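You operate a simulated robot arm through the tools that you are given. There is no shell and no other tool. Be economical: measure what you need, move in short steps, check, and stop when the job is done.

Carry out the task below with a simulated two-armed robot. There is one attempt and no reset: what you move stays moved.

JOB
Park sensors 07, 08 and 09 and raise them fully.
Fine: the levers stay up.

It is judged by the outcome, as a careful person would: the job done as asked, and still so three seconds after it is handed in. It fails if anything else is knocked over, pushed out of place, dropped, spilled or broken.

ROBOT AND FRAMES
Two 6-joint arms with two-finger parallel grippers on one trunk, on a base that drives. Base frame: it is fixed to the floor where the robot stands at the start and does not move with it; the origin is under the middle of the robot, x ahead of it, y to its left, z up. Readings come in mm, degrees, newtons and seconds.
The left shoulder is at the start at [280, 185, 1230], the right one opposite. With the tool pointing down near the work surface each hand reaches from about 480 to 900 mm from the robot's upright axis, wherever it stands, measured 20 degrees to its own side. Places, roughly: number eight lever [900, -400, 1200]; number nine lever [900, -800, 1200]; number seven lever [800, -100, 1200]; number ten slider [1000, -1300, 1200]. Payload 1.57 kg a hand.
The TCP of each hand is the grasp point between the finger pads, 30 mm short of the fingertips. In the tool frame z runs along the fingers and y along their closing line. Largest opening 80 mm; finger width 17, thickness 12; the body of the gripper, 40 by 82 mm, starts 80 mm behind the TCP.
Orientation is that of the tool frame in the base frame, as [roll, pitch, yaw] about the fixed x, y, z axes, in that order (R = Rz(yaw) Ry(pitch) Rx(roll)). With the fingers straight down and closing along the base's y, the tool's x points along the base's -x, its y along +y and its z along -z.

CONTROLS
- The arms move only by the tool play_rows. It takes "left_increments", "right_increments" or both (then of equal length, played together; a hand with none holds still); each is a list of rows, each an object of numbers (a shift or turn left out is 0, a gripper value left out holds the last): "x", "y", "z": the shift along the tool's x, y, z in mm; "ax", "ay", "az": the turn, a rotation vector about the tool's x, y, z in degrees. In form: [{"x": .., "y": .., "z": .., "ax": .., "ay": .., "az": ..}, ...]. A call has 1 to 12 rows; each row is the pose to reach, as a shift and turn from the pose commanded when the call began, along the tool's axes at that moment. "left_claw" and "right_claw" are, for a hand that has rows, the gripper command, from -1 (fully open) to 1 (shut), values between in proportion, set as the call begins (left out, the last holds). Each row takes 0.2 s and may step no farther than 50 mm and 8.6 degrees from the row before; otherwise, or with a gripper value out of range, the whole call is refused. Where a pose cannot be reached the arm comes as near as it can. A force on the tool above 50 N (or 10 N above the force at the start of the call, whichever is more), or a blocked arm, ends the call early, and 0.2 s more pass. The fingers move at their own pace (about 153 mm/s each) and stop on an object; they squeeze with about 42 N. The grip force told is the motor's: it shows also when the fingers shut on nothing. Time passes only in rows, and 0.2 s behind the last, so rows that repeat a pose let the fingers close. The reply holds the time, the measured pose of the TCP, the force on the tool along the base axes, the opening and the grip force, in the units named above and with some noise, with the torque about the TCP (base axes, N m) and any sound that the robot's microphone picked up.
- Cameras (640 x 400 px; columns grow to the right, rows downward): "scene" is now at [230.9, -73.9, 1676.9]; the picture's right is [-0.65, -0.76, 0.00], its down [-0.50, 0.43, -0.76] and it looks along [0.57, -0.49, -0.65] (base axes); focal length 276 px, centre (320, 200). "left" rides on the left gripper at [72, 7, -122] in its tool frame; the picture's right is [-0.09, 1.00, 0.00], its down [-0.84, -0.08, -0.54] and it looks along [-0.54, -0.05, 0.84] (tool axes); focal length 238 px, centre (320, 200). "right" rides on the right gripper at [72, -7, -122] in its tool frame; the picture's right is [0.09, 1.00, 0.00], its down [-0.84, 0.08, -0.54] and it looks along [-0.54, 0.05, 0.84] (tool axes); focal length 238 px, centre (320, 200).
- grab_frame(camera): a new picture of that camera. No time passes.
- lift_body(by): slides the trunk up (or, below 0, down) by that many mm; the arms and the scene camera ride with it, the base frame stays. It gives what a move gives, with no picture.
- roll_base(legs): drives the robot by 1 to 6 legs, each [ahead, turn to the left] in mm and degrees, along the robot's own axes; the way and the turn of a leg run together, so that a leg with both is an arc; at most 1500 mm and 180 degrees a leg. The arms and the cameras ride along, it lands a little off, and it stops where it bumps. It gives what a move gives.
- pan_tilt(pan, tilt): turns the head with the scene camera to pan (to the left, within 86 degrees either way) and tilt (down, from -29 to 69), counted from straight ahead of the robot. It gives what a move gives.
- point_at(camera, pixels): there is no depth. For up to 12 entries [column, row, z] of the newest picture of that camera ("zoom" is the newest enlarged one), the place [x, y] in the base frame at which the ray of that pixel passes the height z, good to about 2 mm, but the place of the scene camera against the robot may be out by one fixed shift of up to 25 mm in any direction. No time passes.
- inspect(camera, box): a new picture of the part [left, top, right, bottom] of that camera's present view, enlarged. No time passes.
- job_done(): hands the job in; it is judged then, once.

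Keep the steps short. Do not move on a guess: measure, check each grasp and each placing, and mend mistakes. In all there are 80 turns and 58 pictures (those below and enlarged ones count). Leave the grippers open and the arms clear of the work at the hand-in unless told otherwise, and finish with a single line.

The tools are called after "Emit:" by a JSON object that holds its "fn" and its "kwargs". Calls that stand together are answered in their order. play_rows: Moves the arms, as the interface text tells. Its arguments: {"type":"object","properties":{"left_increments":{"type":"array"},"left_claw":{"type":"number"},"right_increments":{"type":"array"},"right_claw":{"type":"number"}},"required":[]} The other tools are called the same way: lift_body (by) slides the trunk up or down; roll_base (legs) drives the base; pan_tilt (pan, tilt) turns the head that bears the scene camera; grab_frame (camera) takes a picture; point_at (camera, pixels) gives the place at which the rays of pixels pass given heights; inspect (camera, box) takes an enlarged picture of a part of a camera's view; job_done () hands the job in.

At the start:

```text
time: 0.0
left_eef_pos: [487.7, -73.6, 1362.4]
left_tool_rot: [-180.0, 0.1, 179.9]
left_force: [-0.7, 0.5, -0.1]
left_ft_torque: [0.02, -0.02, 0.02]
left_opening: 79.9
left_grip_force: 0.0
right_eef_pos: [381.2, -474.8, 1405.3]
right_tool_rot: [180.0, -0.1, -180.0]
right_force: [-0.4, 0.3, 0.1]
right_ft_torque: [-0.02, 0.0, -0.02]
right_opening: 79.7
right_grip_force: 0.1
trunk travel left (down, up): [-925.0, 65.0]
robot x, y, heading: [-0.7, 0.6, 0.0]
head pan, tilt: [-40.7, 40.9]
```

scene: 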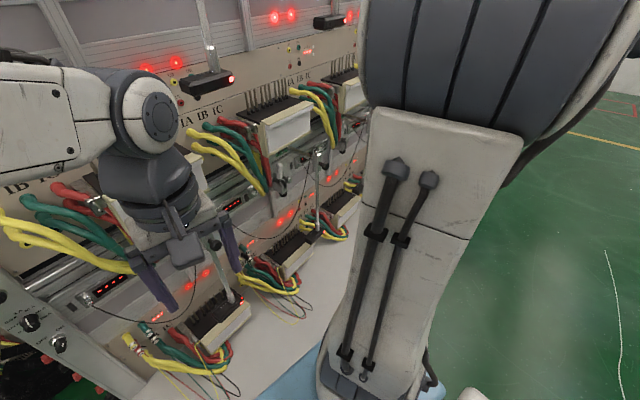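
right: 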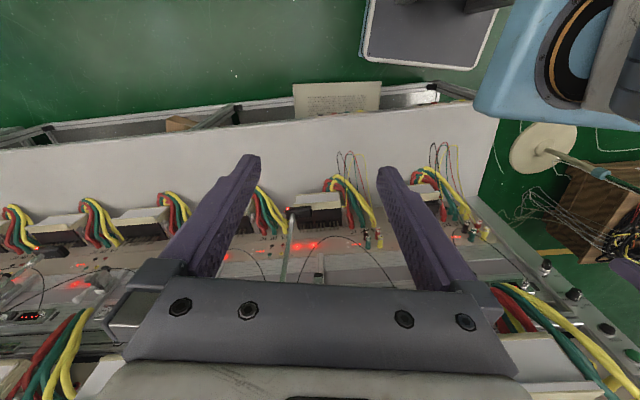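
left: 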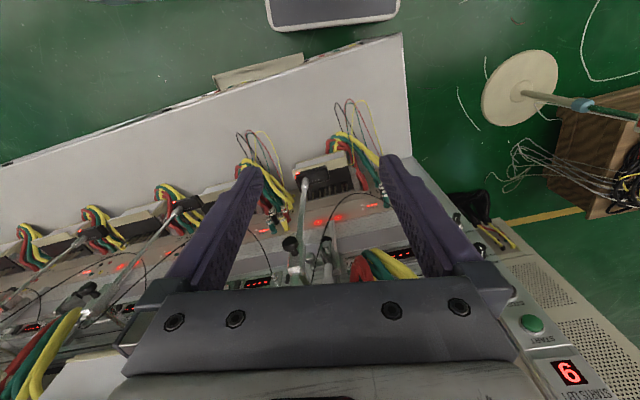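

I see a long bench with numbered stations, levers on stands and a note sheet. First I look closer at the note (right picture, about 337,97) and at the stations.

Emit:
{"fn": "inspect", "kwargs": {"camera": "right", "box": [270, 70, 400, 150]}}

Emit:
{"fn": "inspect", "kwargs": {"camera": "scene", "box": [120, 0, 370, 156]}}

Emit:
{"fn": "inspect", "kwargs": {"camera": "scene", "box": [0, 156, 370, 400]}}

```text
4.92 times, centred on (335, 110) of right
```

zoom: 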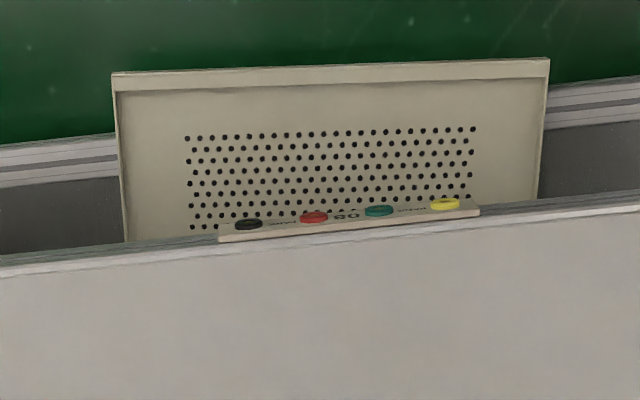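

```text
2.56 times, centred on (245, 78) of scene
```

zoom: 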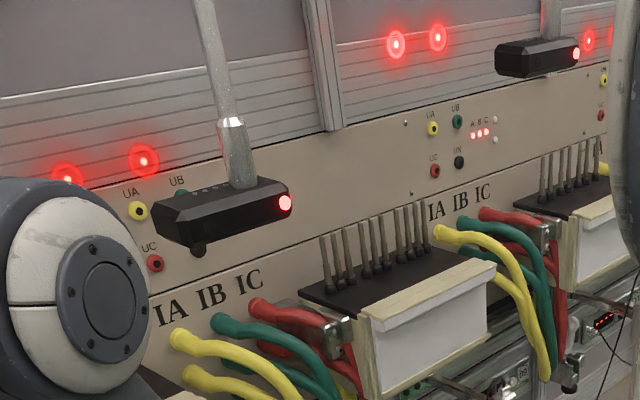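

```text
1.64 times, centred on (185, 278) of scene
```

zoom: 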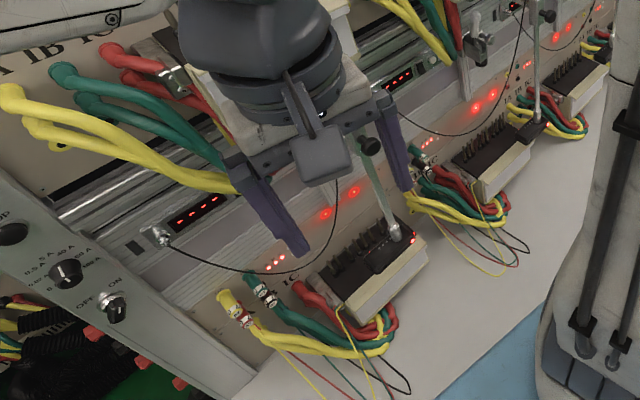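

The arms hide the levers. I turn the head to see the other side and take a picture.

Emit:
{"fn": "pan_tilt", "kwargs": {"pan": -10, "tilt": 35}}

Emit:
{"fn": "grab_frame", "kwargs": {"camera": "scene"}}

Emit:
{"fn": "inspect", "kwargs": {"camera": "left", "box": [200, 120, 440, 270]}}

Emit:
{"fn": "inspect", "kwargs": {"camera": "left", "box": [0, 180, 220, 320]}}

```text
time: 1.0
left_eef_pos: [487.7, -72.7, 1362.2]
left_tool_rot: [180.0, 0.0, -180.0]
left_force: [0.8, 0.8, 0.3]
left_ft_torque: [-0.01, 0.03, 0.0]
left_opening: 79.9
left_grip_force: 0.0
right_eef_pos: [381.6, -474.3, 1405.0]
right_tool_rot: [180.0, 0.0, 180.0]
right_force: [0.0, 0.6, 0.1]
right_ft_torque: [-0.01, 0.01, -0.01]
right_opening: 80.1
right_grip_force: 0.1
trunk travel left (down, up): [-925.0, 65.0]
robot x, y, heading: [-3.9, 0.1, 0.1]
head pan, tilt: [-10.0, 35.0]
```

```text
51 pictures are left
```

scene: 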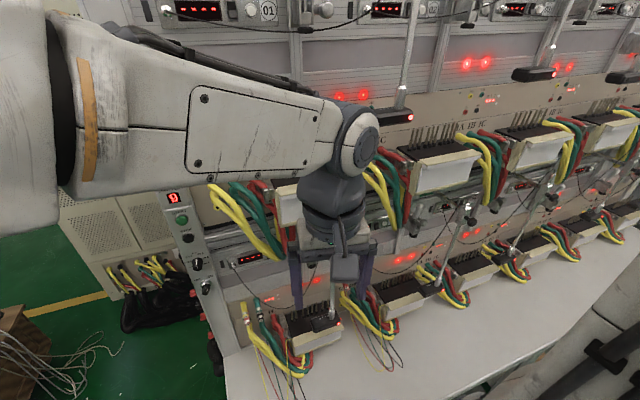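

```text
2.67 times, centred on (320, 195) of left
```

zoom: 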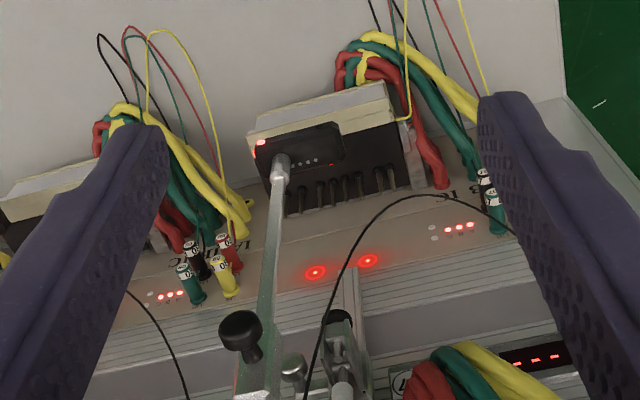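

```text
2.86 times, centred on (110, 250) of left
```

zoom: 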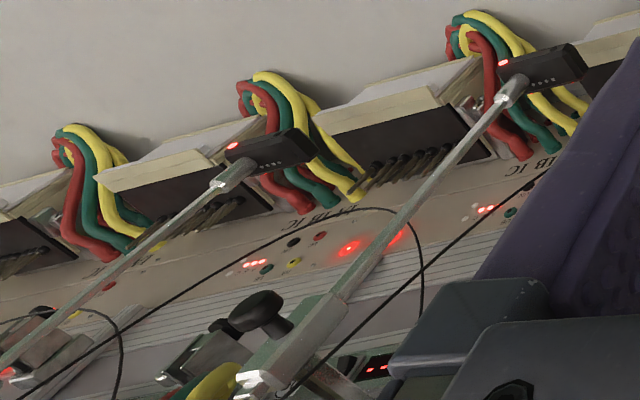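

The left arm hides station 07. I shift it 250 mm to the left (tool +y) and slightly back, then look.

Emit:
{"fn": "play_rows", "kwargs": {"left_increments": [{"y": 50}, {"y": 100}, {"y": 150}, {"y": 200}, {"y": 250}, {"y": 300}, {"y": 350}]}}

Emit:
{"fn": "pan_tilt", "kwargs": {"pan": -15, "tilt": 38}}

Emit:
{"fn": "grab_frame", "kwargs": {"camera": "scene"}}

```text
time: 2.6
left_eef_pos: [486.4, 277.2, 1359.6]
left_tool_rot: [180.0, 0.0, 180.0]
left_force: [-0.1, -0.4, -0.5]
left_ft_torque: [-0.03, -0.01, 0.0]
left_opening: 79.8
left_grip_force: 0.0
left hand out of reach, approached as far as the arm can: row 4, 5, 6
right_eef_pos: [381.3, -474.6, 1405.7]
right_tool_rot: [-179.9, 0.0, -180.0]
right_force: [-1.0, 0.0, 0.3]
right_ft_torque: [-0.01, -0.01, 0.02]
right_opening: 79.9
right_grip_force: 0.0
trunk travel left (down, up): [-925.0, 65.0]
robot x, y, heading: [-0.7, -4.8, 0.3]
head pan, tilt: [-10.0, 35.0]
```

```text
time: 3.2
left_eef_pos: [485.6, 276.1, 1358.8]
left_tool_rot: [-180.0, 0.0, -179.9]
left_force: [0.4, 0.7, 0.2]
left_ft_torque: [-0.01, 0.0, -0.02]
left_opening: 80.3
left_grip_force: 0.0
right_eef_pos: [382.2, -474.2, 1404.4]
right_tool_rot: [179.9, -0.1, -180.0]
right_force: [-0.7, -0.1, 0.0]
right_ft_torque: [-0.02, 0.01, -0.01]
right_opening: 80.0
right_grip_force: 0.1
trunk travel left (down, up): [-925.0, 65.0]
robot x, y, heading: [-5.3, 1.1, -0.0]
head pan, tilt: [-15.0, 38.0]
```

```text
48 pictures are left
```

scene: 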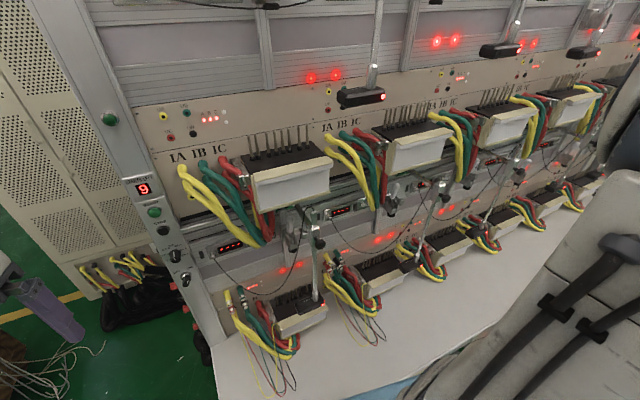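

The row is now clear. I enlarge stations 07 to 09 and the upper row to understand how a parked sensor looks.

Emit:
{"fn": "inspect", "kwargs": {"camera": "scene", "box": [220, 190, 380, 340]}}

Emit:
{"fn": "inspect", "kwargs": {"camera": "scene", "box": [340, 140, 580, 290]}}

Emit:
{"fn": "inspect", "kwargs": {"camera": "scene", "box": [250, 0, 640, 180]}}

```text
2.67 times, centred on (300, 265) of scene
```

zoom: 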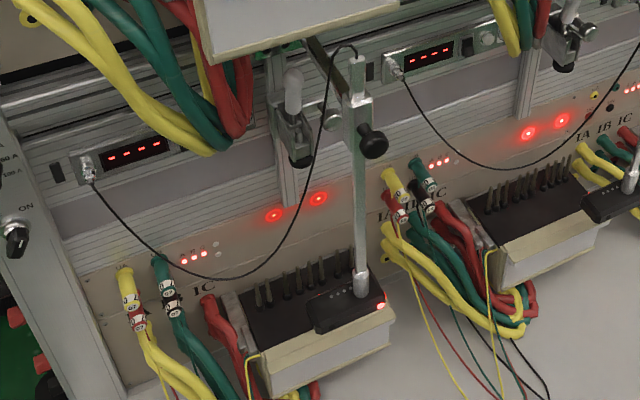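

```text
2.67 times, centred on (460, 215) of scene
```

zoom: 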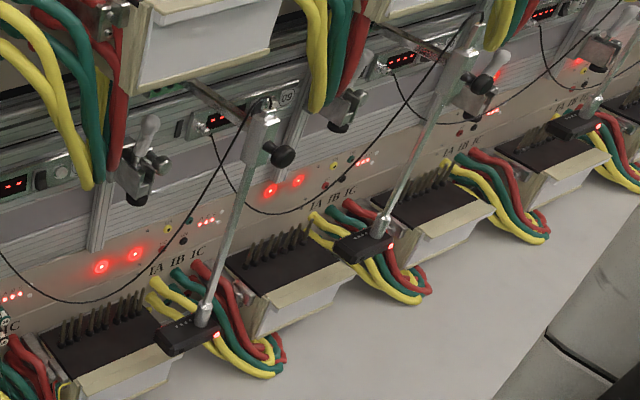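

```text
1.64 times, centred on (445, 90) of scene
```

zoom: 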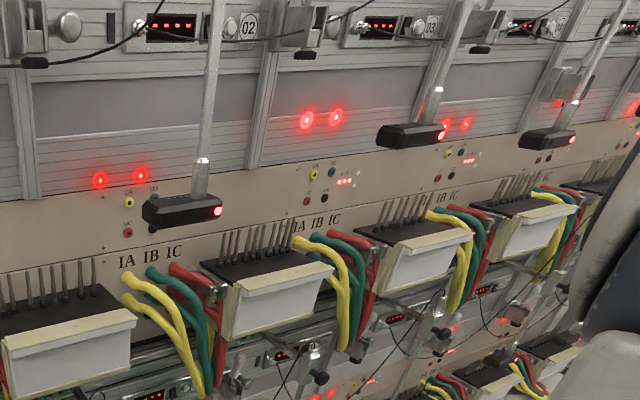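

Each rod has a black knob, and beside it a pill-shaped handle. I measure where the rays of these run at several heights, and enlarge the mechanisms of 07 and 08 more.

Emit:
{"fn": "inspect", "kwargs": {"camera": "scene", "box": [270, 195, 340, 245]}}

Emit:
{"fn": "inspect", "kwargs": {"camera": "scene", "box": [370, 160, 470, 230]}}

Emit:
{"fn": "point_at", "kwargs": {"camera": "scene", "pixels": [[289.5, 223.8, 1200], [319.5, 242.5, 1200], [395.6, 188.8, 1200], [445, 198, 1200], [526.7, 164.4, 1200], [310, 305, 1050], [362, 96, 1400], [500, 48, 1400], [285, 170, 1250], [305, 320, 1050], [407, 265, 1050], [375, 265, 1050]]}}

```text
8.00 times, centred on (305, 220) of scene
```

zoom: 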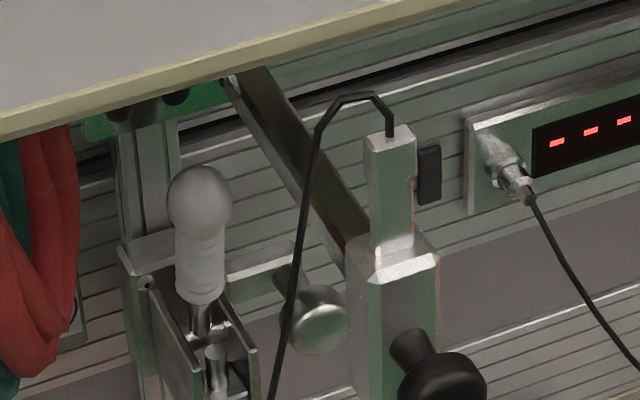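

```text
5.71 times, centred on (420, 195) of scene
```

zoom: 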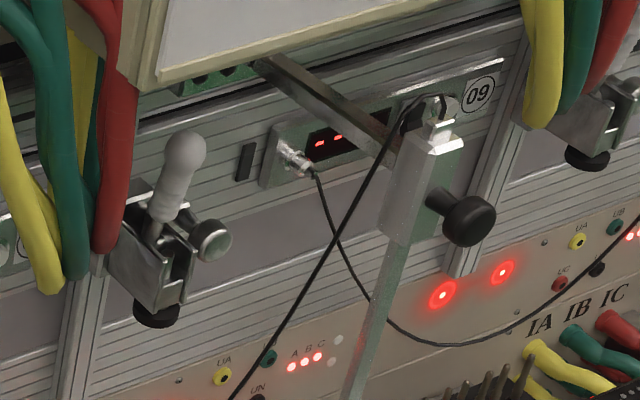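

```text
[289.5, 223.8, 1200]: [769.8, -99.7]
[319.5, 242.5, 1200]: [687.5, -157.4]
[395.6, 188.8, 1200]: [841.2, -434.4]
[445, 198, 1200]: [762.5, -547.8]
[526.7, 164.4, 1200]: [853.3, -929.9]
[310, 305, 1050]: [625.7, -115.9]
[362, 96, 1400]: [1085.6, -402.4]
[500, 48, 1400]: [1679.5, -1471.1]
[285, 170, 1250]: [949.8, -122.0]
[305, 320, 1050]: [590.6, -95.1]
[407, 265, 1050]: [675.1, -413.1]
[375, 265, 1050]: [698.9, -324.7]
```

Levers (the pale pill handles) of 07 and 08 now stand up. I look to the upper row and farther stations to learn what parked and raised means; the head turns right and up.

Emit:
{"fn": "pan_tilt", "kwargs": {"pan": -35, "tilt": 15}}

Emit:
{"fn": "grab_frame", "kwargs": {"camera": "scene"}}

Emit:
{"fn": "grab_frame", "kwargs": {"camera": "right"}}

```text
time: 4.1
left_eef_pos: [486.5, 276.2, 1358.5]
left_tool_rot: [-180.0, 0.0, -180.0]
left_force: [-0.3, -0.5, -0.3]
left_ft_torque: [-0.01, 0.0, -0.02]
left_opening: 80.0
left_grip_force: 0.1
right_eef_pos: [382.0, -475.2, 1405.7]
right_tool_rot: [-180.0, -0.1, -179.9]
right_force: [-0.4, 0.5, -0.1]
right_ft_torque: [0.04, -0.02, 0.02]
right_opening: 80.1
right_grip_force: 0.0
trunk travel left (down, up): [-925.0, 65.0]
robot x, y, heading: [1.2, -2.1, -0.1]
head pan, tilt: [-35.0, 15.0]
```

```text
42 pictures are left
```

scene: 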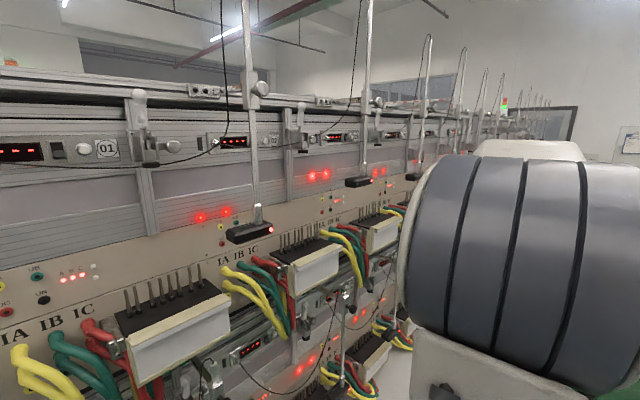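

```text
41 pictures are left
```

right: 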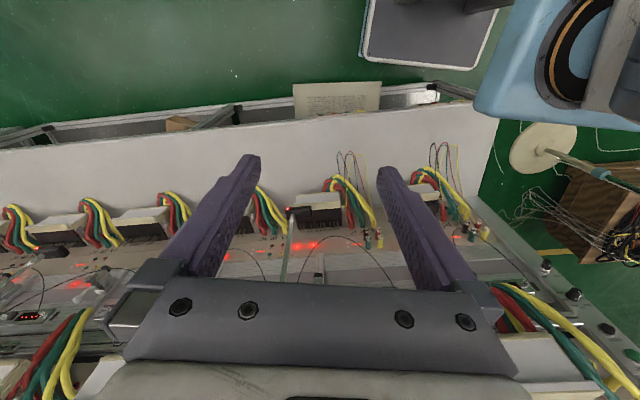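

Upper-row rods stick up far above their blocks (raised), lower ones do not. I enlarge the upper mechanism to see the difference.

Emit:
{"fn": "inspect", "kwargs": {"camera": "scene", "box": [100, 60, 300, 185]}}

Emit:
{"fn": "inspect", "kwargs": {"camera": "scene", "box": [200, 60, 430, 250]}}

```text
3.20 times, centred on (200, 122) of scene
```

zoom: 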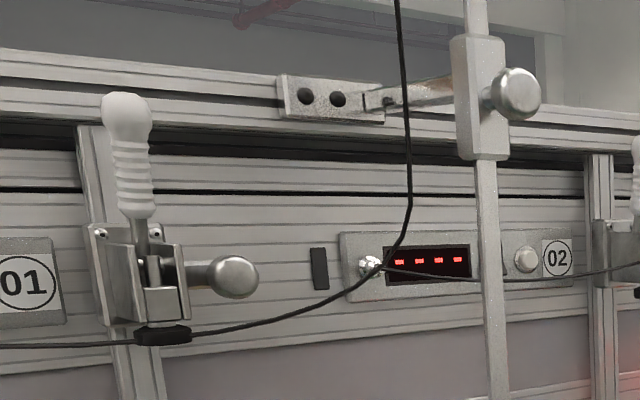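

```text
2.11 times, centred on (315, 155) of scene
```

zoom: 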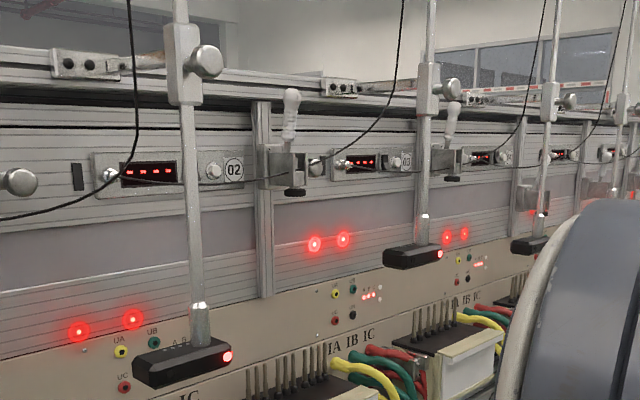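

The upper arms are hinged at a plate on the rail and their rods are slid up. To see the lower mechanisms of 07–09 sideways, I turn the left hand (clear of everything) to look along the bench: 60° to the right first.

Emit:
{"fn": "play_rows", "kwargs": {"left_increments": [{"az": 8.5}, {"az": 17}, {"az": 25.5}, {"az": 34}, {"az": 42.5}, {"az": 51}, {"az": 59.5}]}}

Emit:
{"fn": "play_rows", "kwargs": {"left_increments": [{"ay": -8.5}, {"ay": -17}, {"ay": -25.5}, {"ay": -34}, {"ay": -42}]}}

Emit:
{"fn": "grab_frame", "kwargs": {"camera": "left"}}

```text
time: 5.7
left_eef_pos: [487.6, 276.4, 1362.8]
left_tool_rot: [-180.0, 0.0, 120.3]
left_force: [0.6, -0.4, 0.2]
left_ft_torque: [0.0, 0.03, 0.04]
left_opening: 79.8
left_grip_force: 0.0
right_eef_pos: [381.9, -474.8, 1405.5]
right_tool_rot: [180.0, 0.0, 180.0]
right_force: [0.0, -0.1, 0.4]
right_ft_torque: [0.01, -0.01, 0.01]
right_opening: 80.1
right_grip_force: 0.0
trunk travel left (down, up): [-925.0, 65.0]
robot x, y, heading: [-0.5, -1.7, -0.1]
head pan, tilt: [-35.0, 15.0]
```

```text
time: 6.9
left_eef_pos: [487.7, 275.6, 1362.0]
left_tool_rot: [-179.9, 42.1, 120.5]
left_force: [-0.4, -0.2, 1.1]
left_ft_torque: [0.02, -0.03, 0.0]
left_opening: 80.0
left_grip_force: 0.0
right_eef_pos: [381.4, -475.1, 1406.8]
right_tool_rot: [180.0, 0.0, -179.9]
right_force: [0.3, 0.1, 0.6]
right_ft_torque: [0.0, -0.03, -0.01]
right_opening: 80.0
right_grip_force: 0.1
trunk travel left (down, up): [-925.0, 65.0]
robot x, y, heading: [-1.3, -1.4, 0.0]
head pan, tilt: [-35.0, 15.0]
```

```text
38 pictures are left
```

left: 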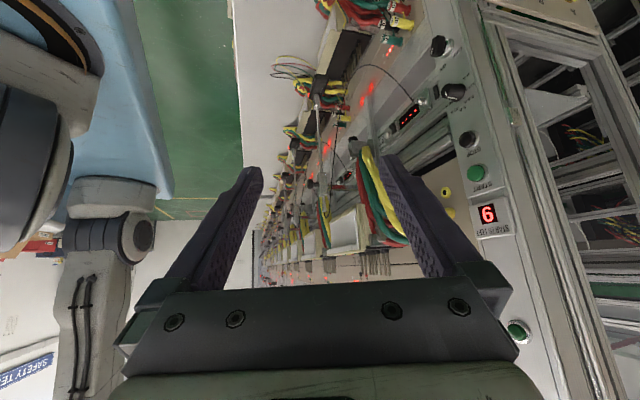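

The picture is upside down but shows the row end-on. I enlarge the middle (about 330,140).

Emit:
{"fn": "inspect", "kwargs": {"camera": "left", "box": [250, 50, 410, 220]}}

```text
2.35 times, centred on (330, 135) of left
```

zoom: 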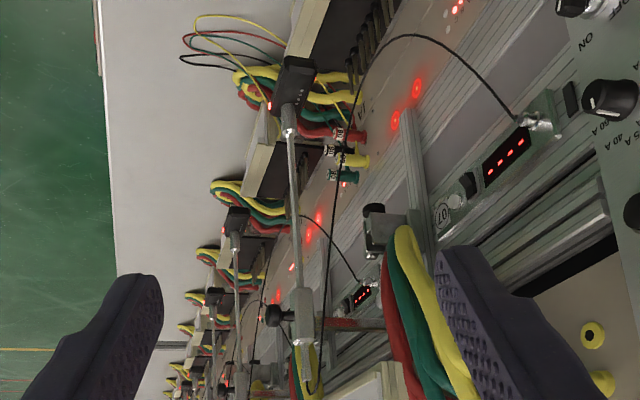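

The plate "07" confirms the leftmost lower station. I now compare with stations 10–12: head to pan -25, tilt 30 and an enlarged view.

Emit:
{"fn": "pan_tilt", "kwargs": {"pan": -25, "tilt": 33}}

Emit:
{"fn": "inspect", "kwargs": {"camera": "scene", "box": [320, 60, 520, 200]}}

Emit:
{"fn": "inspect", "kwargs": {"camera": "scene", "box": [200, 100, 420, 260]}}

```text
time: 7.7
left_eef_pos: [487.9, 275.5, 1361.8]
left_tool_rot: [-180.0, 42.0, 120.5]
left_force: [-0.7, -0.5, -0.4]
left_ft_torque: [0.02, 0.0, -0.01]
left_opening: 80.2
left_grip_force: 0.1
right_eef_pos: [380.1, -474.4, 1405.1]
right_tool_rot: [180.0, 0.0, 180.0]
right_force: [0.3, -0.1, 0.1]
right_ft_torque: [0.01, 0.02, -0.02]
right_opening: 79.9
right_grip_force: 0.0
trunk travel left (down, up): [-925.0, 65.0]
robot x, y, heading: [0.5, 1.8, -0.0]
head pan, tilt: [-25.0, 33.0]
```

```text
2.86 times, centred on (420, 130) of scene
```

zoom: 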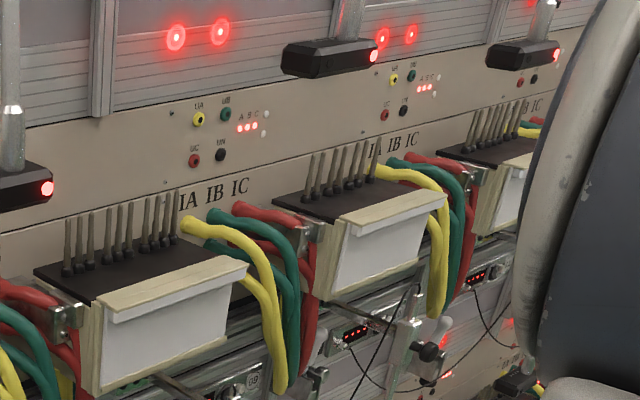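

```text
2.50 times, centred on (310, 180) of scene
```

zoom: 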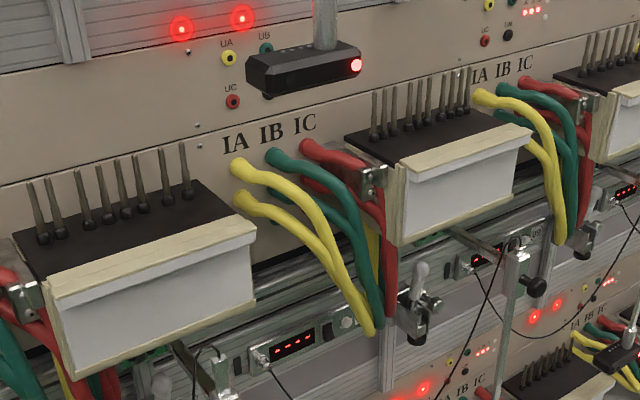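

No parked example among the near lower ones. I bring the right hand toward 07 for a close look: turn it level (fingers ahead) while moving to about [430,-200,1300].

Emit:
{"fn": "play_rows", "kwargs": {"right_increments": [{"ay": -8.5, "y": 25, "z": 10}, {"ay": -17, "y": 50, "z": 20}, {"ay": -25.5, "y": 75, "z": 30}, {"ay": -34, "y": 100, "z": 40, "x": -10}, {"ay": -42.5, "y": 125, "z": 50, "x": -20}, {"ay": -51, "y": 150, "z": 60, "x": -30}, {"ay": -59.5, "y": 175, "z": 70, "x": -40}, {"ay": -68, "y": 200, "z": 80, "x": -50}, {"ay": -76.5, "y": 225, "z": 90, "x": -60}, {"ay": -85, "y": 250, "z": 100, "x": -70}]}}

Emit:
{"fn": "grab_frame", "kwargs": {"camera": "right"}}

```text
time: 10.1
left_eef_pos: [487.9, 277.0, 1361.9]
left_tool_rot: [-179.9, 42.0, 120.5]
left_force: [-0.4, 0.0, -0.3]
left_ft_torque: [-0.06, 0.0, 0.01]
left_opening: 80.1
left_grip_force: 0.0
right_eef_pos: [409.1, -414.2, 1343.8]
right_tool_rot: [-132.2, 75.5, -132.8]
right_force: [0.6, -0.1, -0.3]
right_ft_torque: [-0.01, 0.02, 0.0]
right_opening: 79.7
right_grip_force: 0.1
right hand out of reach, approached as far as the arm can: row 4, 5, 6, 7, 8, 9, 10
trunk travel left (down, up): [-925.0, 65.0]
robot x, y, heading: [0.8, 3.2, 0.1]
head pan, tilt: [-25.0, 33.0]
stopped in row 10 (right hand): the arm was blocked; the commanded pose is now the measured one
```

```text
34 pictures are left
```

right: 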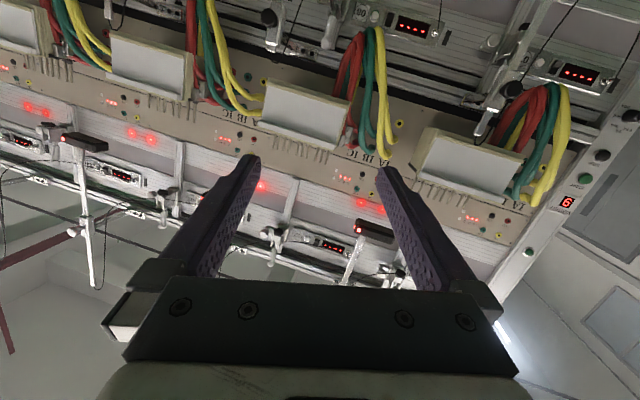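

The level pose near the body is at the arm's limit, but the hand is now about 10° below level, rolled by 11°. I undo the roll and move outward to about [500,-250,1300], where the arm should have room.

Emit:
{"fn": "play_rows", "kwargs": {"right_increments": [{"z": 35}, {"z": 70, "y": 20}, {"z": 93, "y": 60, "az": 5}, {"z": 93, "y": 100, "az": 10.9}, {"z": 93, "y": 135, "az": 10.9}, {"z": 93, "y": 168, "x": -3, "az": 10.9}, {"z": 93, "y": 168, "x": -3, "az": 10.9}]}}

Emit:
{"fn": "grab_frame", "kwargs": {"camera": "right"}}

```text
time: 11.7
left_eef_pos: [487.4, 274.9, 1361.8]
left_tool_rot: [-179.9, 42.0, 120.4]
left_force: [-0.4, 0.5, 0.1]
left_ft_torque: [-0.04, 0.02, 0.0]
left_opening: 79.9
left_grip_force: 0.0
right_eef_pos: [499.3, -438.8, 1286.4]
right_tool_rot: [178.6, 80.3, 177.4]
right_force: [0.3, 0.2, -0.1]
right_ft_torque: [-0.01, -0.03, 0.04]
right_opening: 79.8
right_grip_force: 0.2
right hand out of reach, approached as far as the arm can: row 1, 2, 3, 4, 5, 6, 7
trunk travel left (down, up): [-925.0, 65.0]
robot x, y, heading: [-1.7, -0.1, -0.0]
head pan, tilt: [-25.0, 33.0]
```

```text
33 pictures are left
```

right: 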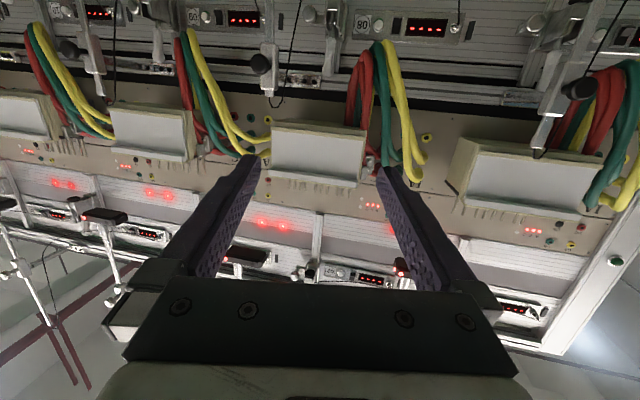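

The hand is level now, and this picture (upside down) shows 07's block at (555,90) and 08's at (272,70). I enlarge both.

Emit:
{"fn": "inspect", "kwargs": {"camera": "right", "box": [480, 0, 640, 160]}}

Emit:
{"fn": "inspect", "kwargs": {"camera": "right", "box": [180, 0, 360, 120]}}

```text
2.50 times, centred on (560, 80) of right
```

zoom: 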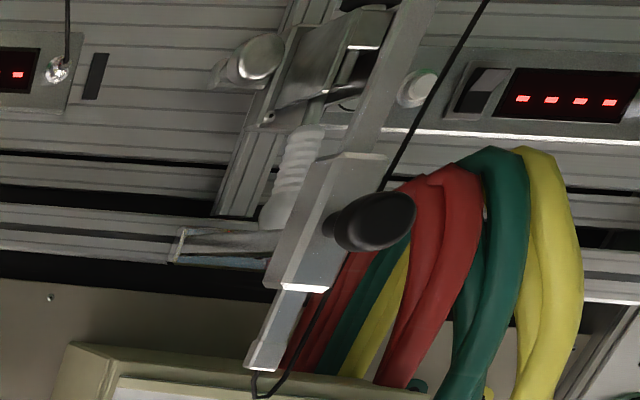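

```text
3.33 times, centred on (270, 60) of right
```

zoom: 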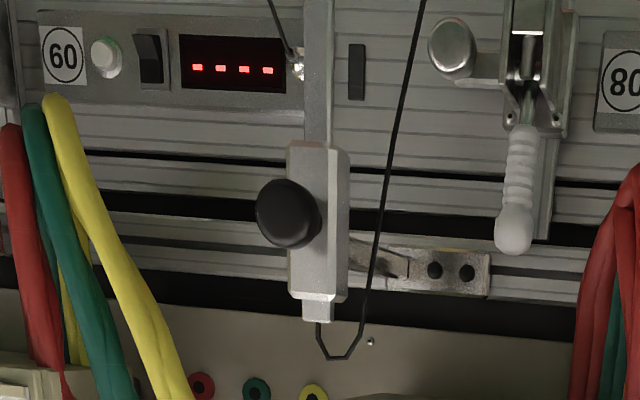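

I triangulate: a fresh scene picture, and rays from the last enlarged picture (block 08 top, knob, hinge, lever tip).

Emit:
{"fn": "grab_frame", "kwargs": {"camera": "scene"}}

Emit:
{"fn": "point_at", "kwargs": {"camera": "zoom", "pixels": [[318, 318, 1200], [318, 318, 1260], [318, 145, 1180], [318, 145, 1150], [285, 215, 1180], [285, 215, 1220], [405, 265, 1200], [405, 265, 1250], [515, 235, 1200], [515, 235, 1240]]}}

```text
30 pictures are left
```

scene: 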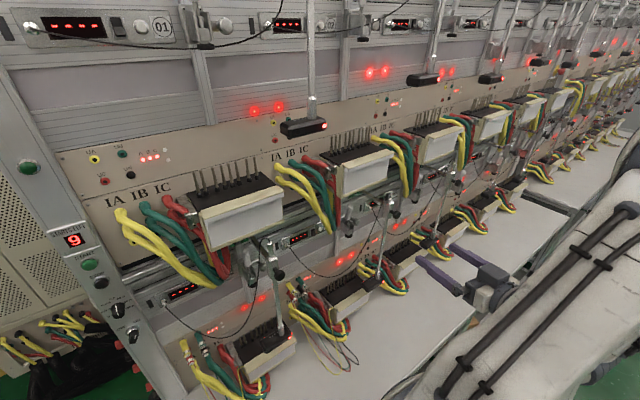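

```text
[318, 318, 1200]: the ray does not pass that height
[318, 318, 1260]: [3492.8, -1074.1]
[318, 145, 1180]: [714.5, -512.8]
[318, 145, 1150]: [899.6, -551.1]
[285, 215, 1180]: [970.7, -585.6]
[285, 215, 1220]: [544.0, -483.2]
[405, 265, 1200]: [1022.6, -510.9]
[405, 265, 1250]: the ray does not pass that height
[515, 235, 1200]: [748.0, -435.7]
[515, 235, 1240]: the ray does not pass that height
```

Emit:
{"fn": "point_at", "kwargs": {"camera": "scene", "pixels": [[387, 200, 1230], [387, 200, 1200], [396, 214, 1210], [396, 214, 1180], [383, 222, 1170], [383, 222, 1140], [279, 272, 1210], [279, 272, 1180]]}}

Emit:
{"fn": "inspect", "kwargs": {"camera": "scene", "box": [230, 180, 430, 350]}}

```text
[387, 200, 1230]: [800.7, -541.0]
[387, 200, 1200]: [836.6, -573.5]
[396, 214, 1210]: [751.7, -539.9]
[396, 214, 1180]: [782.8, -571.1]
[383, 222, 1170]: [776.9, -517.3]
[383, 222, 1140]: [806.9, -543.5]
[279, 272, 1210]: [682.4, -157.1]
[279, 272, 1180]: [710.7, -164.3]
```

```text
2.35 times, centred on (330, 265) of scene
```

zoom: 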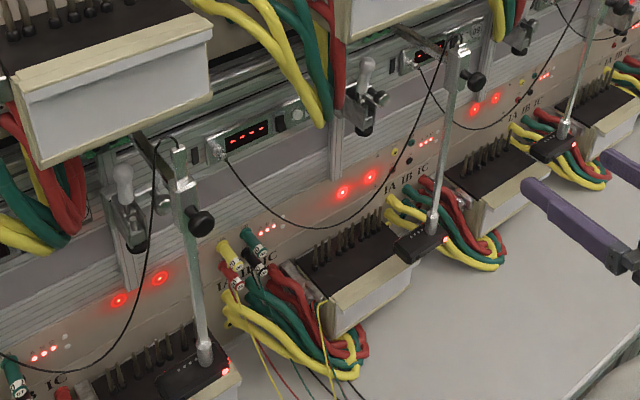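

Solved for 08: block bottom about [777,-521,1170], knob about [752,-535,1200]; arm stands square to the bench. 07's rod is near [695,-160]. A level right hand needs more distance, so I back the base up 150 mm.

Emit:
{"fn": "roll_base", "kwargs": {"legs": [[-150, 0]]}}

```text
time: 13.1
left_eef_pos: [336.0, 276.2, 1362.8]
left_tool_rot: [180.0, 42.0, 120.4]
left_force: [-0.1, 0.0, -0.9]
left_ft_torque: [-0.01, 0.02, -0.04]
left_opening: 79.8
left_grip_force: 0.0
right_eef_pos: [347.3, -439.2, 1287.2]
right_tool_rot: [178.7, 80.5, 177.4]
right_force: [0.4, 0.3, -0.2]
right_ft_torque: [-0.05, 0.01, 0.02]
right_opening: 80.1
right_grip_force: 0.0
trunk travel left (down, up): [-925.0, 65.0]
robot x, y, heading: [-151.8, -1.0, -0.2]
head pan, tilt: [-25.0, 33.0]
```

Next the right hand goes to a standoff about 170 mm in front of rod 07, at [520,-165,1150].

Emit:
{"fn": "play_rows", "kwargs": {"right_increments": [{"z": 30, "y": 20}, {"z": 60, "y": 60, "x": 10}, {"z": 90, "y": 100, "x": 25}, {"z": 120, "y": 140, "x": 45}, {"z": 150, "y": 180, "x": 65}, {"z": 170, "y": 215, "x": 85}, {"z": 187, "y": 250, "x": 100}, {"z": 187, "y": 277, "x": 108}, {"z": 187, "y": 277, "x": 108}]}}

Emit:
{"fn": "grab_frame", "kwargs": {"camera": "right"}}

```text
refused: row 2 steps farther than a row can; nothing moved
```

```text
28 pictures are left
```

right: 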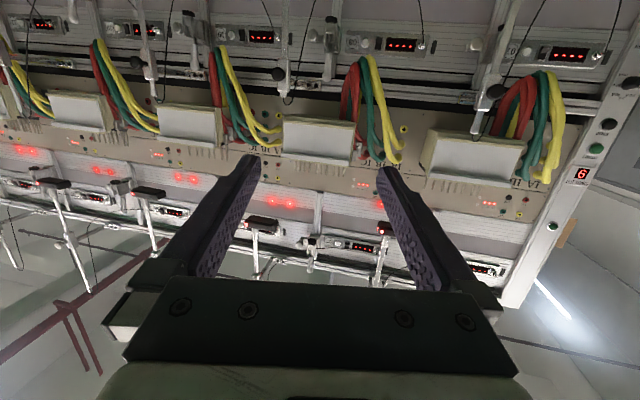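

The step was too big; I spread the same path over 10 rows, and use this picture to fix the rods from a second viewpoint.

Emit:
{"fn": "play_rows", "kwargs": {"right_increments": [{"z": 25, "y": 25}, {"z": 50, "y": 55, "x": 10}, {"z": 72, "y": 85, "x": 22}, {"z": 94, "y": 115, "x": 36}, {"z": 116, "y": 145, "x": 50}, {"z": 136, "y": 175, "x": 64}, {"z": 152, "y": 205, "x": 78}, {"z": 167, "y": 235, "x": 92}, {"z": 180, "y": 260, "x": 103}, {"z": 187, "y": 277, "x": 108}]}}

Emit:
{"fn": "grab_frame", "kwargs": {"camera": "right"}}

```text
time: 15.3
left_eef_pos: [336.5, 275.4, 1361.9]
left_tool_rot: [179.9, 42.1, 120.4]
left_force: [-0.2, -0.6, -0.7]
left_ft_torque: [-0.02, 0.0, -0.01]
left_opening: 79.9
left_grip_force: 0.0
right_eef_pos: [575.9, -230.8, 1200.7]
right_tool_rot: [139.3, 74.0, 141.0]
right_force: [-0.7, 0.4, -0.1]
right_ft_torque: [-0.02, 0.03, -0.03]
right_opening: 80.1
right_grip_force: 0.0
right hand out of reach, approached as far as the arm can: row 1, 2, 3, 4, 5, 6, 7, 8, 9, 10
trunk travel left (down, up): [-925.0, 65.0]
robot x, y, heading: [-150.3, 0.9, 0.0]
head pan, tilt: [-25.0, 33.0]
```

```text
27 pictures are left
```

right: 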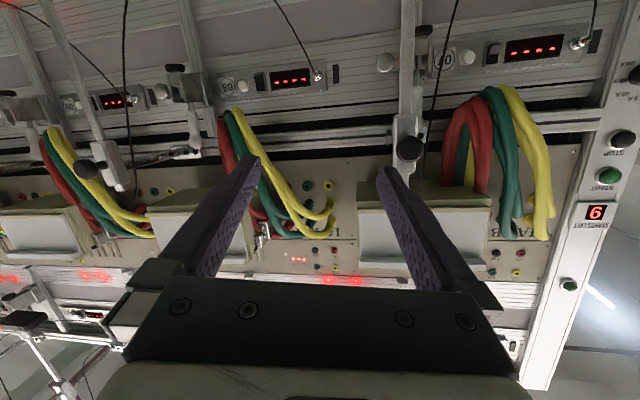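

The level pose only becomes comfortable farther out. I read rays from this picture for 07: knob (408,148), block bottom (408,62?), rod top (405,190), rod lower (408,20).

Emit:
{"fn": "point_at", "kwargs": {"camera": "right", "pixels": [[408, 148, 1180], [408, 148, 1200], [405, 185, 1220], [405, 185, 1230], [406, 30, 1100], [406, 30, 1050], [96, 168, 1190], [96, 168, 1200], [181, 85, 1180], [181, 85, 1190]]}}

Emit:
{"fn": "inspect", "kwargs": {"camera": "right", "box": [340, 0, 500, 240]}}

```text
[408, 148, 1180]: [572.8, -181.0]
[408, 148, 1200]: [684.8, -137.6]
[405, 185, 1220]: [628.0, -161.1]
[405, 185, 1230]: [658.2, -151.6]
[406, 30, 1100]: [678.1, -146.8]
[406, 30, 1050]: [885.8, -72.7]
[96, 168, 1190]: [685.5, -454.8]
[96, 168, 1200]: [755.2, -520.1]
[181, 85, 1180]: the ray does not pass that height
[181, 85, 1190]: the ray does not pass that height
```

```text
1.67 times, centred on (420, 120) of right
```

zoom: 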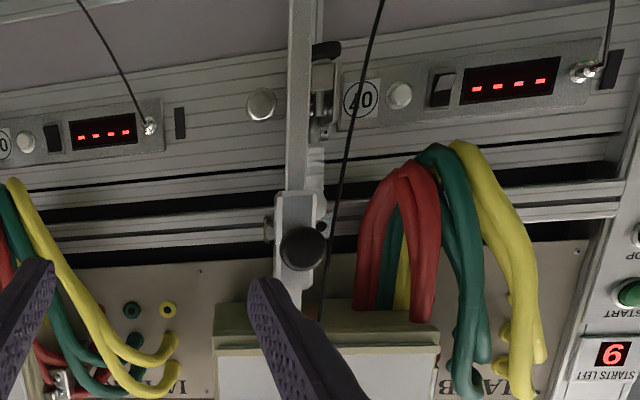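

Two views agree: knob 07 at [682,-139,1200], knob 08 at [775,-539,1203]; so the bench stands about 13° turned, rod 07 is about [708,-134], free from z 1170 down to about 950. I turn the base 13° left to face the bench squarely; the rod is then at the right arm's favoured 20°.

Emit:
{"fn": "roll_base", "kwargs": {"legs": [[-40, 0], [0, 13]]}}

```text
time: 16.9
left_eef_pos: [223.0, 377.1, 1362.5]
left_tool_rot: [179.9, 42.1, 133.2]
left_force: [0.1, -0.1, 0.0]
left_ft_torque: [-0.02, 0.05, -0.01]
left_opening: 80.4
left_grip_force: 0.0
right_eef_pos: [569.3, -64.9, 1200.5]
right_tool_rot: [139.4, 73.9, 153.6]
right_force: [0.7, -0.9, -1.2]
right_ft_torque: [-0.04, 0.01, 0.01]
right_opening: 80.1
right_grip_force: 0.1
trunk travel left (down, up): [-925.0, 65.0]
robot x, y, heading: [-191.8, 5.6, 12.8]
head pan, tilt: [-25.0, 33.0]
```

Now I level the roll (-10.6°) and go to a pre-grasp 110 mm before rod 07 at about z 1060.

Emit:
{"fn": "play_rows", "kwargs": {"right_increments": [{"x": 20, "y": -20, "z": 5, "az": -5}, {"x": 40, "y": -45, "z": 10, "az": -10.6}, {"x": 60, "y": -70, "z": 18, "az": -10.6}, {"x": 80, "y": -95, "z": 25, "az": -10.6}, {"x": 98, "y": -115, "z": 32, "az": -10.6}, {"x": 111, "y": -125, "z": 37, "az": -10.6}, {"x": 111, "y": -125, "z": 37, "az": -10.6}]}}

Emit:
{"fn": "grab_frame", "kwargs": {"camera": "right"}}

```text
time: 18.6
left_eef_pos: [223.1, 375.3, 1363.0]
left_tool_rot: [-180.0, 42.0, 133.2]
left_force: [0.0, -0.3, -0.2]
left_ft_torque: [0.02, 0.0, -0.01]
left_opening: 80.1
left_grip_force: 0.1
right_eef_pos: [689.0, -198.7, 1094.6]
right_tool_rot: [166.8, 76.8, -176.4]
right_force: [-0.6, 0.1, -0.7]
right_ft_torque: [0.03, 0.01, 0.0]
right_opening: 80.1
right_grip_force: 0.0
right hand out of reach, approached as far as the arm can: row 1, 2, 3, 4, 5, 6, 7
trunk travel left (down, up): [-925.0, 65.0]
robot x, y, heading: [-192.0, 1.9, 12.7]
head pan, tilt: [-25.0, 33.0]
```

```text
25 pictures are left
```

right: 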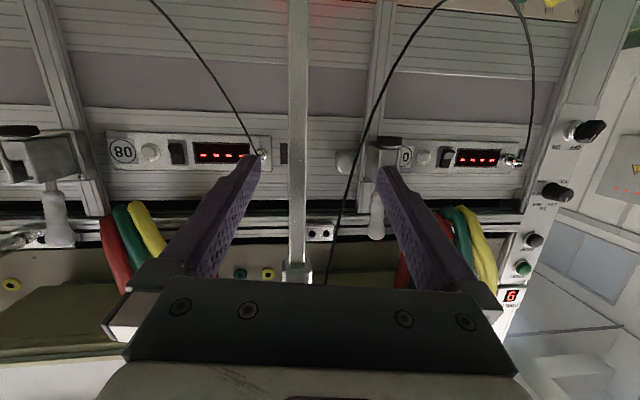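

I check the rod's place in this picture with rays (rod at column 298, block at row 270; lever tip at (376,235); display 08 connector (263,157)).

Emit:
{"fn": "point_at", "kwargs": {"camera": "right", "pixels": [[298, 30, 1060], [298, 30, 1100], [298, 100, 1080], [298, 100, 1060], [298, 200, 1160], [298, 200, 1200], [298, 262, 1160], [298, 262, 1200], [376, 235, 1180], [376, 235, 1220]]}}

Emit:
{"fn": "grab_frame", "kwargs": {"camera": "scene"}}

```text
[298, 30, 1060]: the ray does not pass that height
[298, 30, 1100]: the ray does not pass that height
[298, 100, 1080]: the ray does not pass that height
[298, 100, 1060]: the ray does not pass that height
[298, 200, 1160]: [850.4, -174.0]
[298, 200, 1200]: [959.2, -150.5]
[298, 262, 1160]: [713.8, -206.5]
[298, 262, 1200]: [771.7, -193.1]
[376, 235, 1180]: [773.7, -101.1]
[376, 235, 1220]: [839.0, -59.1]
```

```text
24 pictures are left
```

scene: 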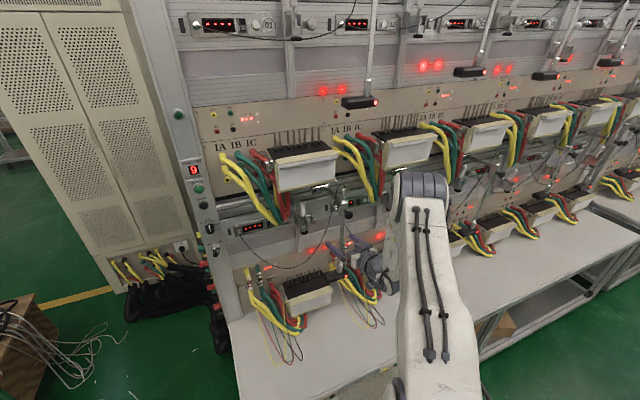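

The rod now stands at about [728,-203]; the hand's unplanned detour swung 07's arm to the right on its hinge. I look closely for harm and how the mechanism behaves.

Emit:
{"fn": "inspect", "kwargs": {"camera": "scene", "box": [230, 170, 400, 310]}}

```text
2.86 times, centred on (315, 240) of scene
```

zoom: 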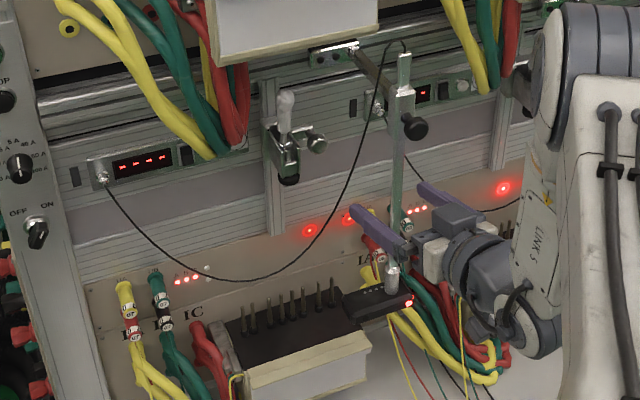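

Clear now: the arms swing on a hinge. 07 has been swung off its meter to the right, away from the lever: that is the parking motion; nothing else is disturbed and lever 07 is still up. Next I grasp the rod: go 60 mm lower, then forward about 38 mm with 15 mm correction, then close.

Emit:
{"fn": "play_rows", "kwargs": {"right_increments": [{"x": 20, "y": -8, "z": 4}, {"x": 40, "y": -15, "z": 8}, {"x": 60, "y": -15, "z": 14}, {"x": 60, "y": -15, "z": 30}, {"x": 60, "y": -15, "z": 44}, {"x": 60, "y": -15, "z": 52}]}}

Emit:
{"fn": "grab_frame", "kwargs": {"camera": "right"}}

```text
time: 19.9
left_eef_pos: [223.3, 376.6, 1361.5]
left_tool_rot: [180.0, 42.1, 133.2]
left_force: [-0.5, -0.1, -0.3]
left_ft_torque: [-0.03, 0.01, -0.02]
left_opening: 79.9
left_grip_force: 0.0
right_eef_pos: [727.6, -198.7, 1022.6]
right_tool_rot: [167.0, 76.7, -176.3]
right_force: [-0.4, 0.2, 0.3]
right_ft_torque: [0.02, -0.02, -0.01]
right_opening: 80.0
right_grip_force: 0.1
trunk travel left (down, up): [-925.0, 65.0]
robot x, y, heading: [-191.5, 0.1, 13.0]
head pan, tilt: [-25.0, 33.0]
```

```text
22 pictures are left
```

right: 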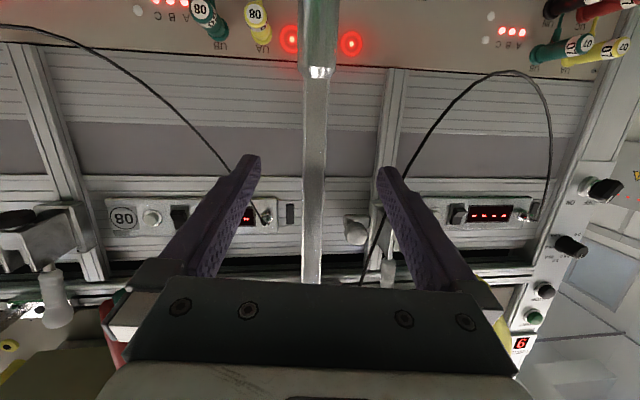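

The rod stands between the fingers (column 315, TCP about (320,192)), no forces. Now close gently and hold.

Emit:
{"fn": "play_rows", "kwargs": {"right_increments": [{}, {}, {}, {}], "right_claw": 1}}

```text
time: 20.9
left_eef_pos: [223.7, 376.4, 1362.1]
left_tool_rot: [-179.9, 41.9, 133.2]
left_force: [-0.2, 0.4, -0.9]
left_ft_torque: [-0.01, -0.01, 0.02]
left_opening: 80.1
left_grip_force: 0.0
right_eef_pos: [727.3, -198.1, 1022.7]
right_tool_rot: [166.9, 76.7, -176.3]
right_force: [4.3, -3.4, -1.7]
right_ft_torque: [-0.49, -0.22, -0.02]
right_opening: 10.4
right_grip_force: 28.6
trunk travel left (down, up): [-925.0, 65.0]
robot x, y, heading: [-191.2, 0.1, 12.9]
head pan, tilt: [-25.0, 33.0]
```

Gripped (opening 10.4 mm). I lift straight up 50 mm in slow rows, watching the force.

Emit:
{"fn": "play_rows", "kwargs": {"right_increments": [{"x": -9.7, "y": 0.5, "z": -2.2}, {"x": -19.5, "y": 1, "z": -4.4}, {"x": -29.2, "y": 1.6, "z": -6.7}, {"x": -39, "y": 2.1, "z": -8.9}, {"x": -48.7, "y": 2.6, "z": -11.1}]}}

```text
time: 22.1
left_eef_pos: [223.8, 377.2, 1362.0]
left_tool_rot: [-180.0, 42.0, 133.2]
left_force: [0.3, -0.3, -0.3]
left_ft_torque: [-0.02, 0.01, -0.03]
left_opening: 79.8
left_grip_force: 0.0
right_eef_pos: [726.3, -196.6, 1071.8]
right_tool_rot: [166.9, 76.7, -176.3]
right_force: [-0.3, 1.5, -3.6]
right_ft_torque: [-0.7, 0.45, -0.04]
right_opening: 10.3
right_grip_force: 28.8
trunk travel left (down, up): [-925.0, 65.0]
robot x, y, heading: [-192.8, 4.7, 12.7]
head pan, tilt: [-25.0, 33.0]
```

Only 3.6 N of drag. I check in a picture whether the rod came along.

Emit:
{"fn": "grab_frame", "kwargs": {"camera": "right"}}

Emit:
{"fn": "inspect", "kwargs": {"camera": "scene", "box": [230, 150, 430, 310]}}

```text
21 pictures are left
```

right: 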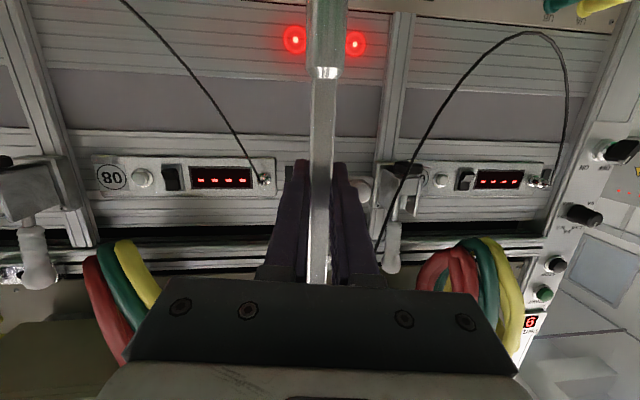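

```text
2.50 times, centred on (330, 230) of scene
```

zoom: 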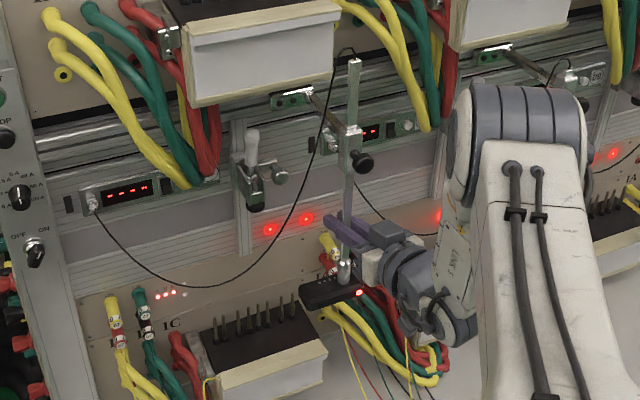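

The rod came along, and its top rises clear beside upper meter 01. I raise another 60 mm, slowly.

Emit:
{"fn": "play_rows", "kwargs": {"right_increments": [{"x": -9.7, "y": 0.5, "z": -2.2}, {"x": -19.5, "y": 1, "z": -4.4}, {"x": -29.2, "y": 1.6, "z": -6.7}, {"x": -39, "y": 2.1, "z": -8.9}, {"x": -48.7, "y": 2.6, "z": -11.1}, {"x": -58.4, "y": 3.1, "z": -13.3}]}}

```text
time: 23.6
left_eef_pos: [225.1, 377.4, 1361.6]
left_tool_rot: [-179.9, 41.9, 133.1]
left_force: [0.5, 0.0, 0.2]
left_ft_torque: [-0.01, 0.01, 0.02]
left_opening: 79.9
left_grip_force: 0.0
right_eef_pos: [726.1, -198.4, 1127.2]
right_tool_rot: [166.7, 76.0, -176.5]
right_force: [4.2, 2.9, -27.3]
right_ft_torque: [-0.51, -0.16, -0.01]
right_opening: 11.0
right_grip_force: 28.4
trunk travel left (down, up): [-925.0, 65.0]
robot x, y, heading: [-191.6, 1.0, 12.8]
head pan, tilt: [-25.0, 33.0]
```

The force jumped to 27 N: either the rod's upper stop or the hand under the block. I look.

Emit:
{"fn": "inspect", "kwargs": {"camera": "scene", "box": [300, 130, 420, 290]}}

```text
2.50 times, centred on (360, 210) of scene
```

zoom: 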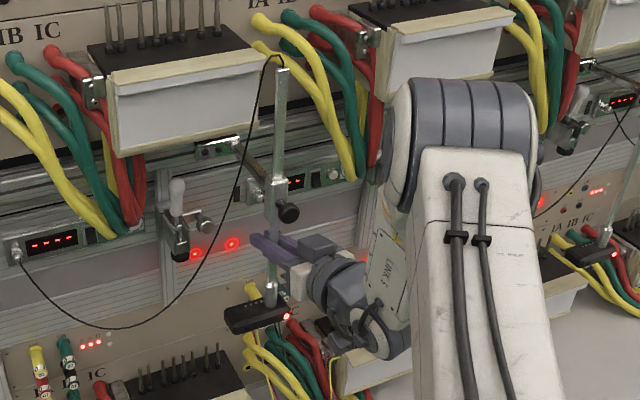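

The fingers are still clear of the block, so this is the rod's upper stop (about 105 mm travel). Now I test whether the arm still swings further right: 10 mm then 20 mm along its arc.

Emit:
{"fn": "play_rows", "kwargs": {"right_increments": [{"x": -0.7, "y": -4.5, "z": 2.1}, {"x": -1.5, "y": -8.9, "z": 4.2}, {"x": -2.2, "y": -13.4, "z": 6.4}, {"x": -2.9, "y": -17.8, "z": 8.5}]}}

```text
time: 24.6
left_eef_pos: [222.8, 375.3, 1361.5]
left_tool_rot: [179.9, 42.0, 133.2]
left_force: [-0.9, 0.6, 0.4]
left_ft_torque: [-0.04, 0.01, 0.02]
left_opening: 80.0
left_grip_force: 0.0
right_eef_pos: [739.0, -212.9, 1131.7]
right_tool_rot: [166.7, 76.9, -176.6]
right_force: [-26.5, -3.0, -2.4]
right_ft_torque: [-0.44, -0.28, -0.06]
right_opening: 10.8
right_grip_force: 29.0
trunk travel left (down, up): [-925.0, 65.0]
robot x, y, heading: [-194.2, 0.4, 13.0]
head pan, tilt: [-25.0, 33.0]
```

It followed, but a 26 N push-back along -x shows my arc direction is off. I look at the arm's present angle.

Emit:
{"fn": "inspect", "kwargs": {"camera": "scene", "box": [325, 150, 389, 230]}}

Emit:
{"fn": "point_at", "kwargs": {"camera": "zoom", "pixels": [[320, 200, 1210]]}}

```text
5.00 times, centred on (357, 190) of scene
```

zoom: 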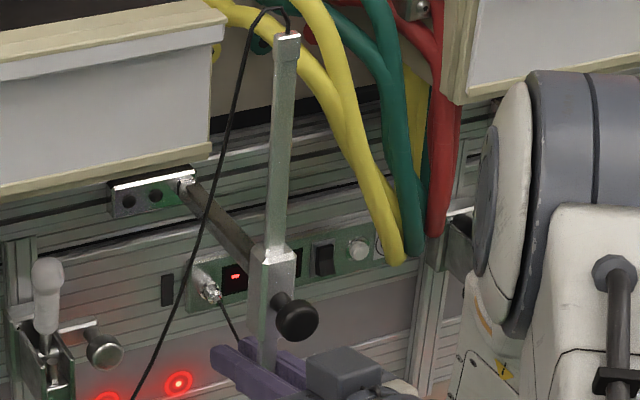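

```text
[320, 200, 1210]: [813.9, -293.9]
```

Emit:
{"fn": "point_at", "kwargs": {"camera": "zoom", "pixels": [[190, 182, 1210], [190, 182, 1230], [275, 258, 1230], [275, 258, 1210], [262, 345, 1150], [262, 345, 1165], [288, 38, 1340], [120, 205, 1210], [290, 375, 1132], [45, 300, 1200]]}}

```text
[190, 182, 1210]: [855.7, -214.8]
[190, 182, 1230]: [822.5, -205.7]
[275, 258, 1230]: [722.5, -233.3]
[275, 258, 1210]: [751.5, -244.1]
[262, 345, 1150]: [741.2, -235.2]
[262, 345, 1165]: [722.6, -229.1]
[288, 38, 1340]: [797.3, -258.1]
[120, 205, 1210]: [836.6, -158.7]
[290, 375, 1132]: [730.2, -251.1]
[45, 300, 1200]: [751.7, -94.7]
```

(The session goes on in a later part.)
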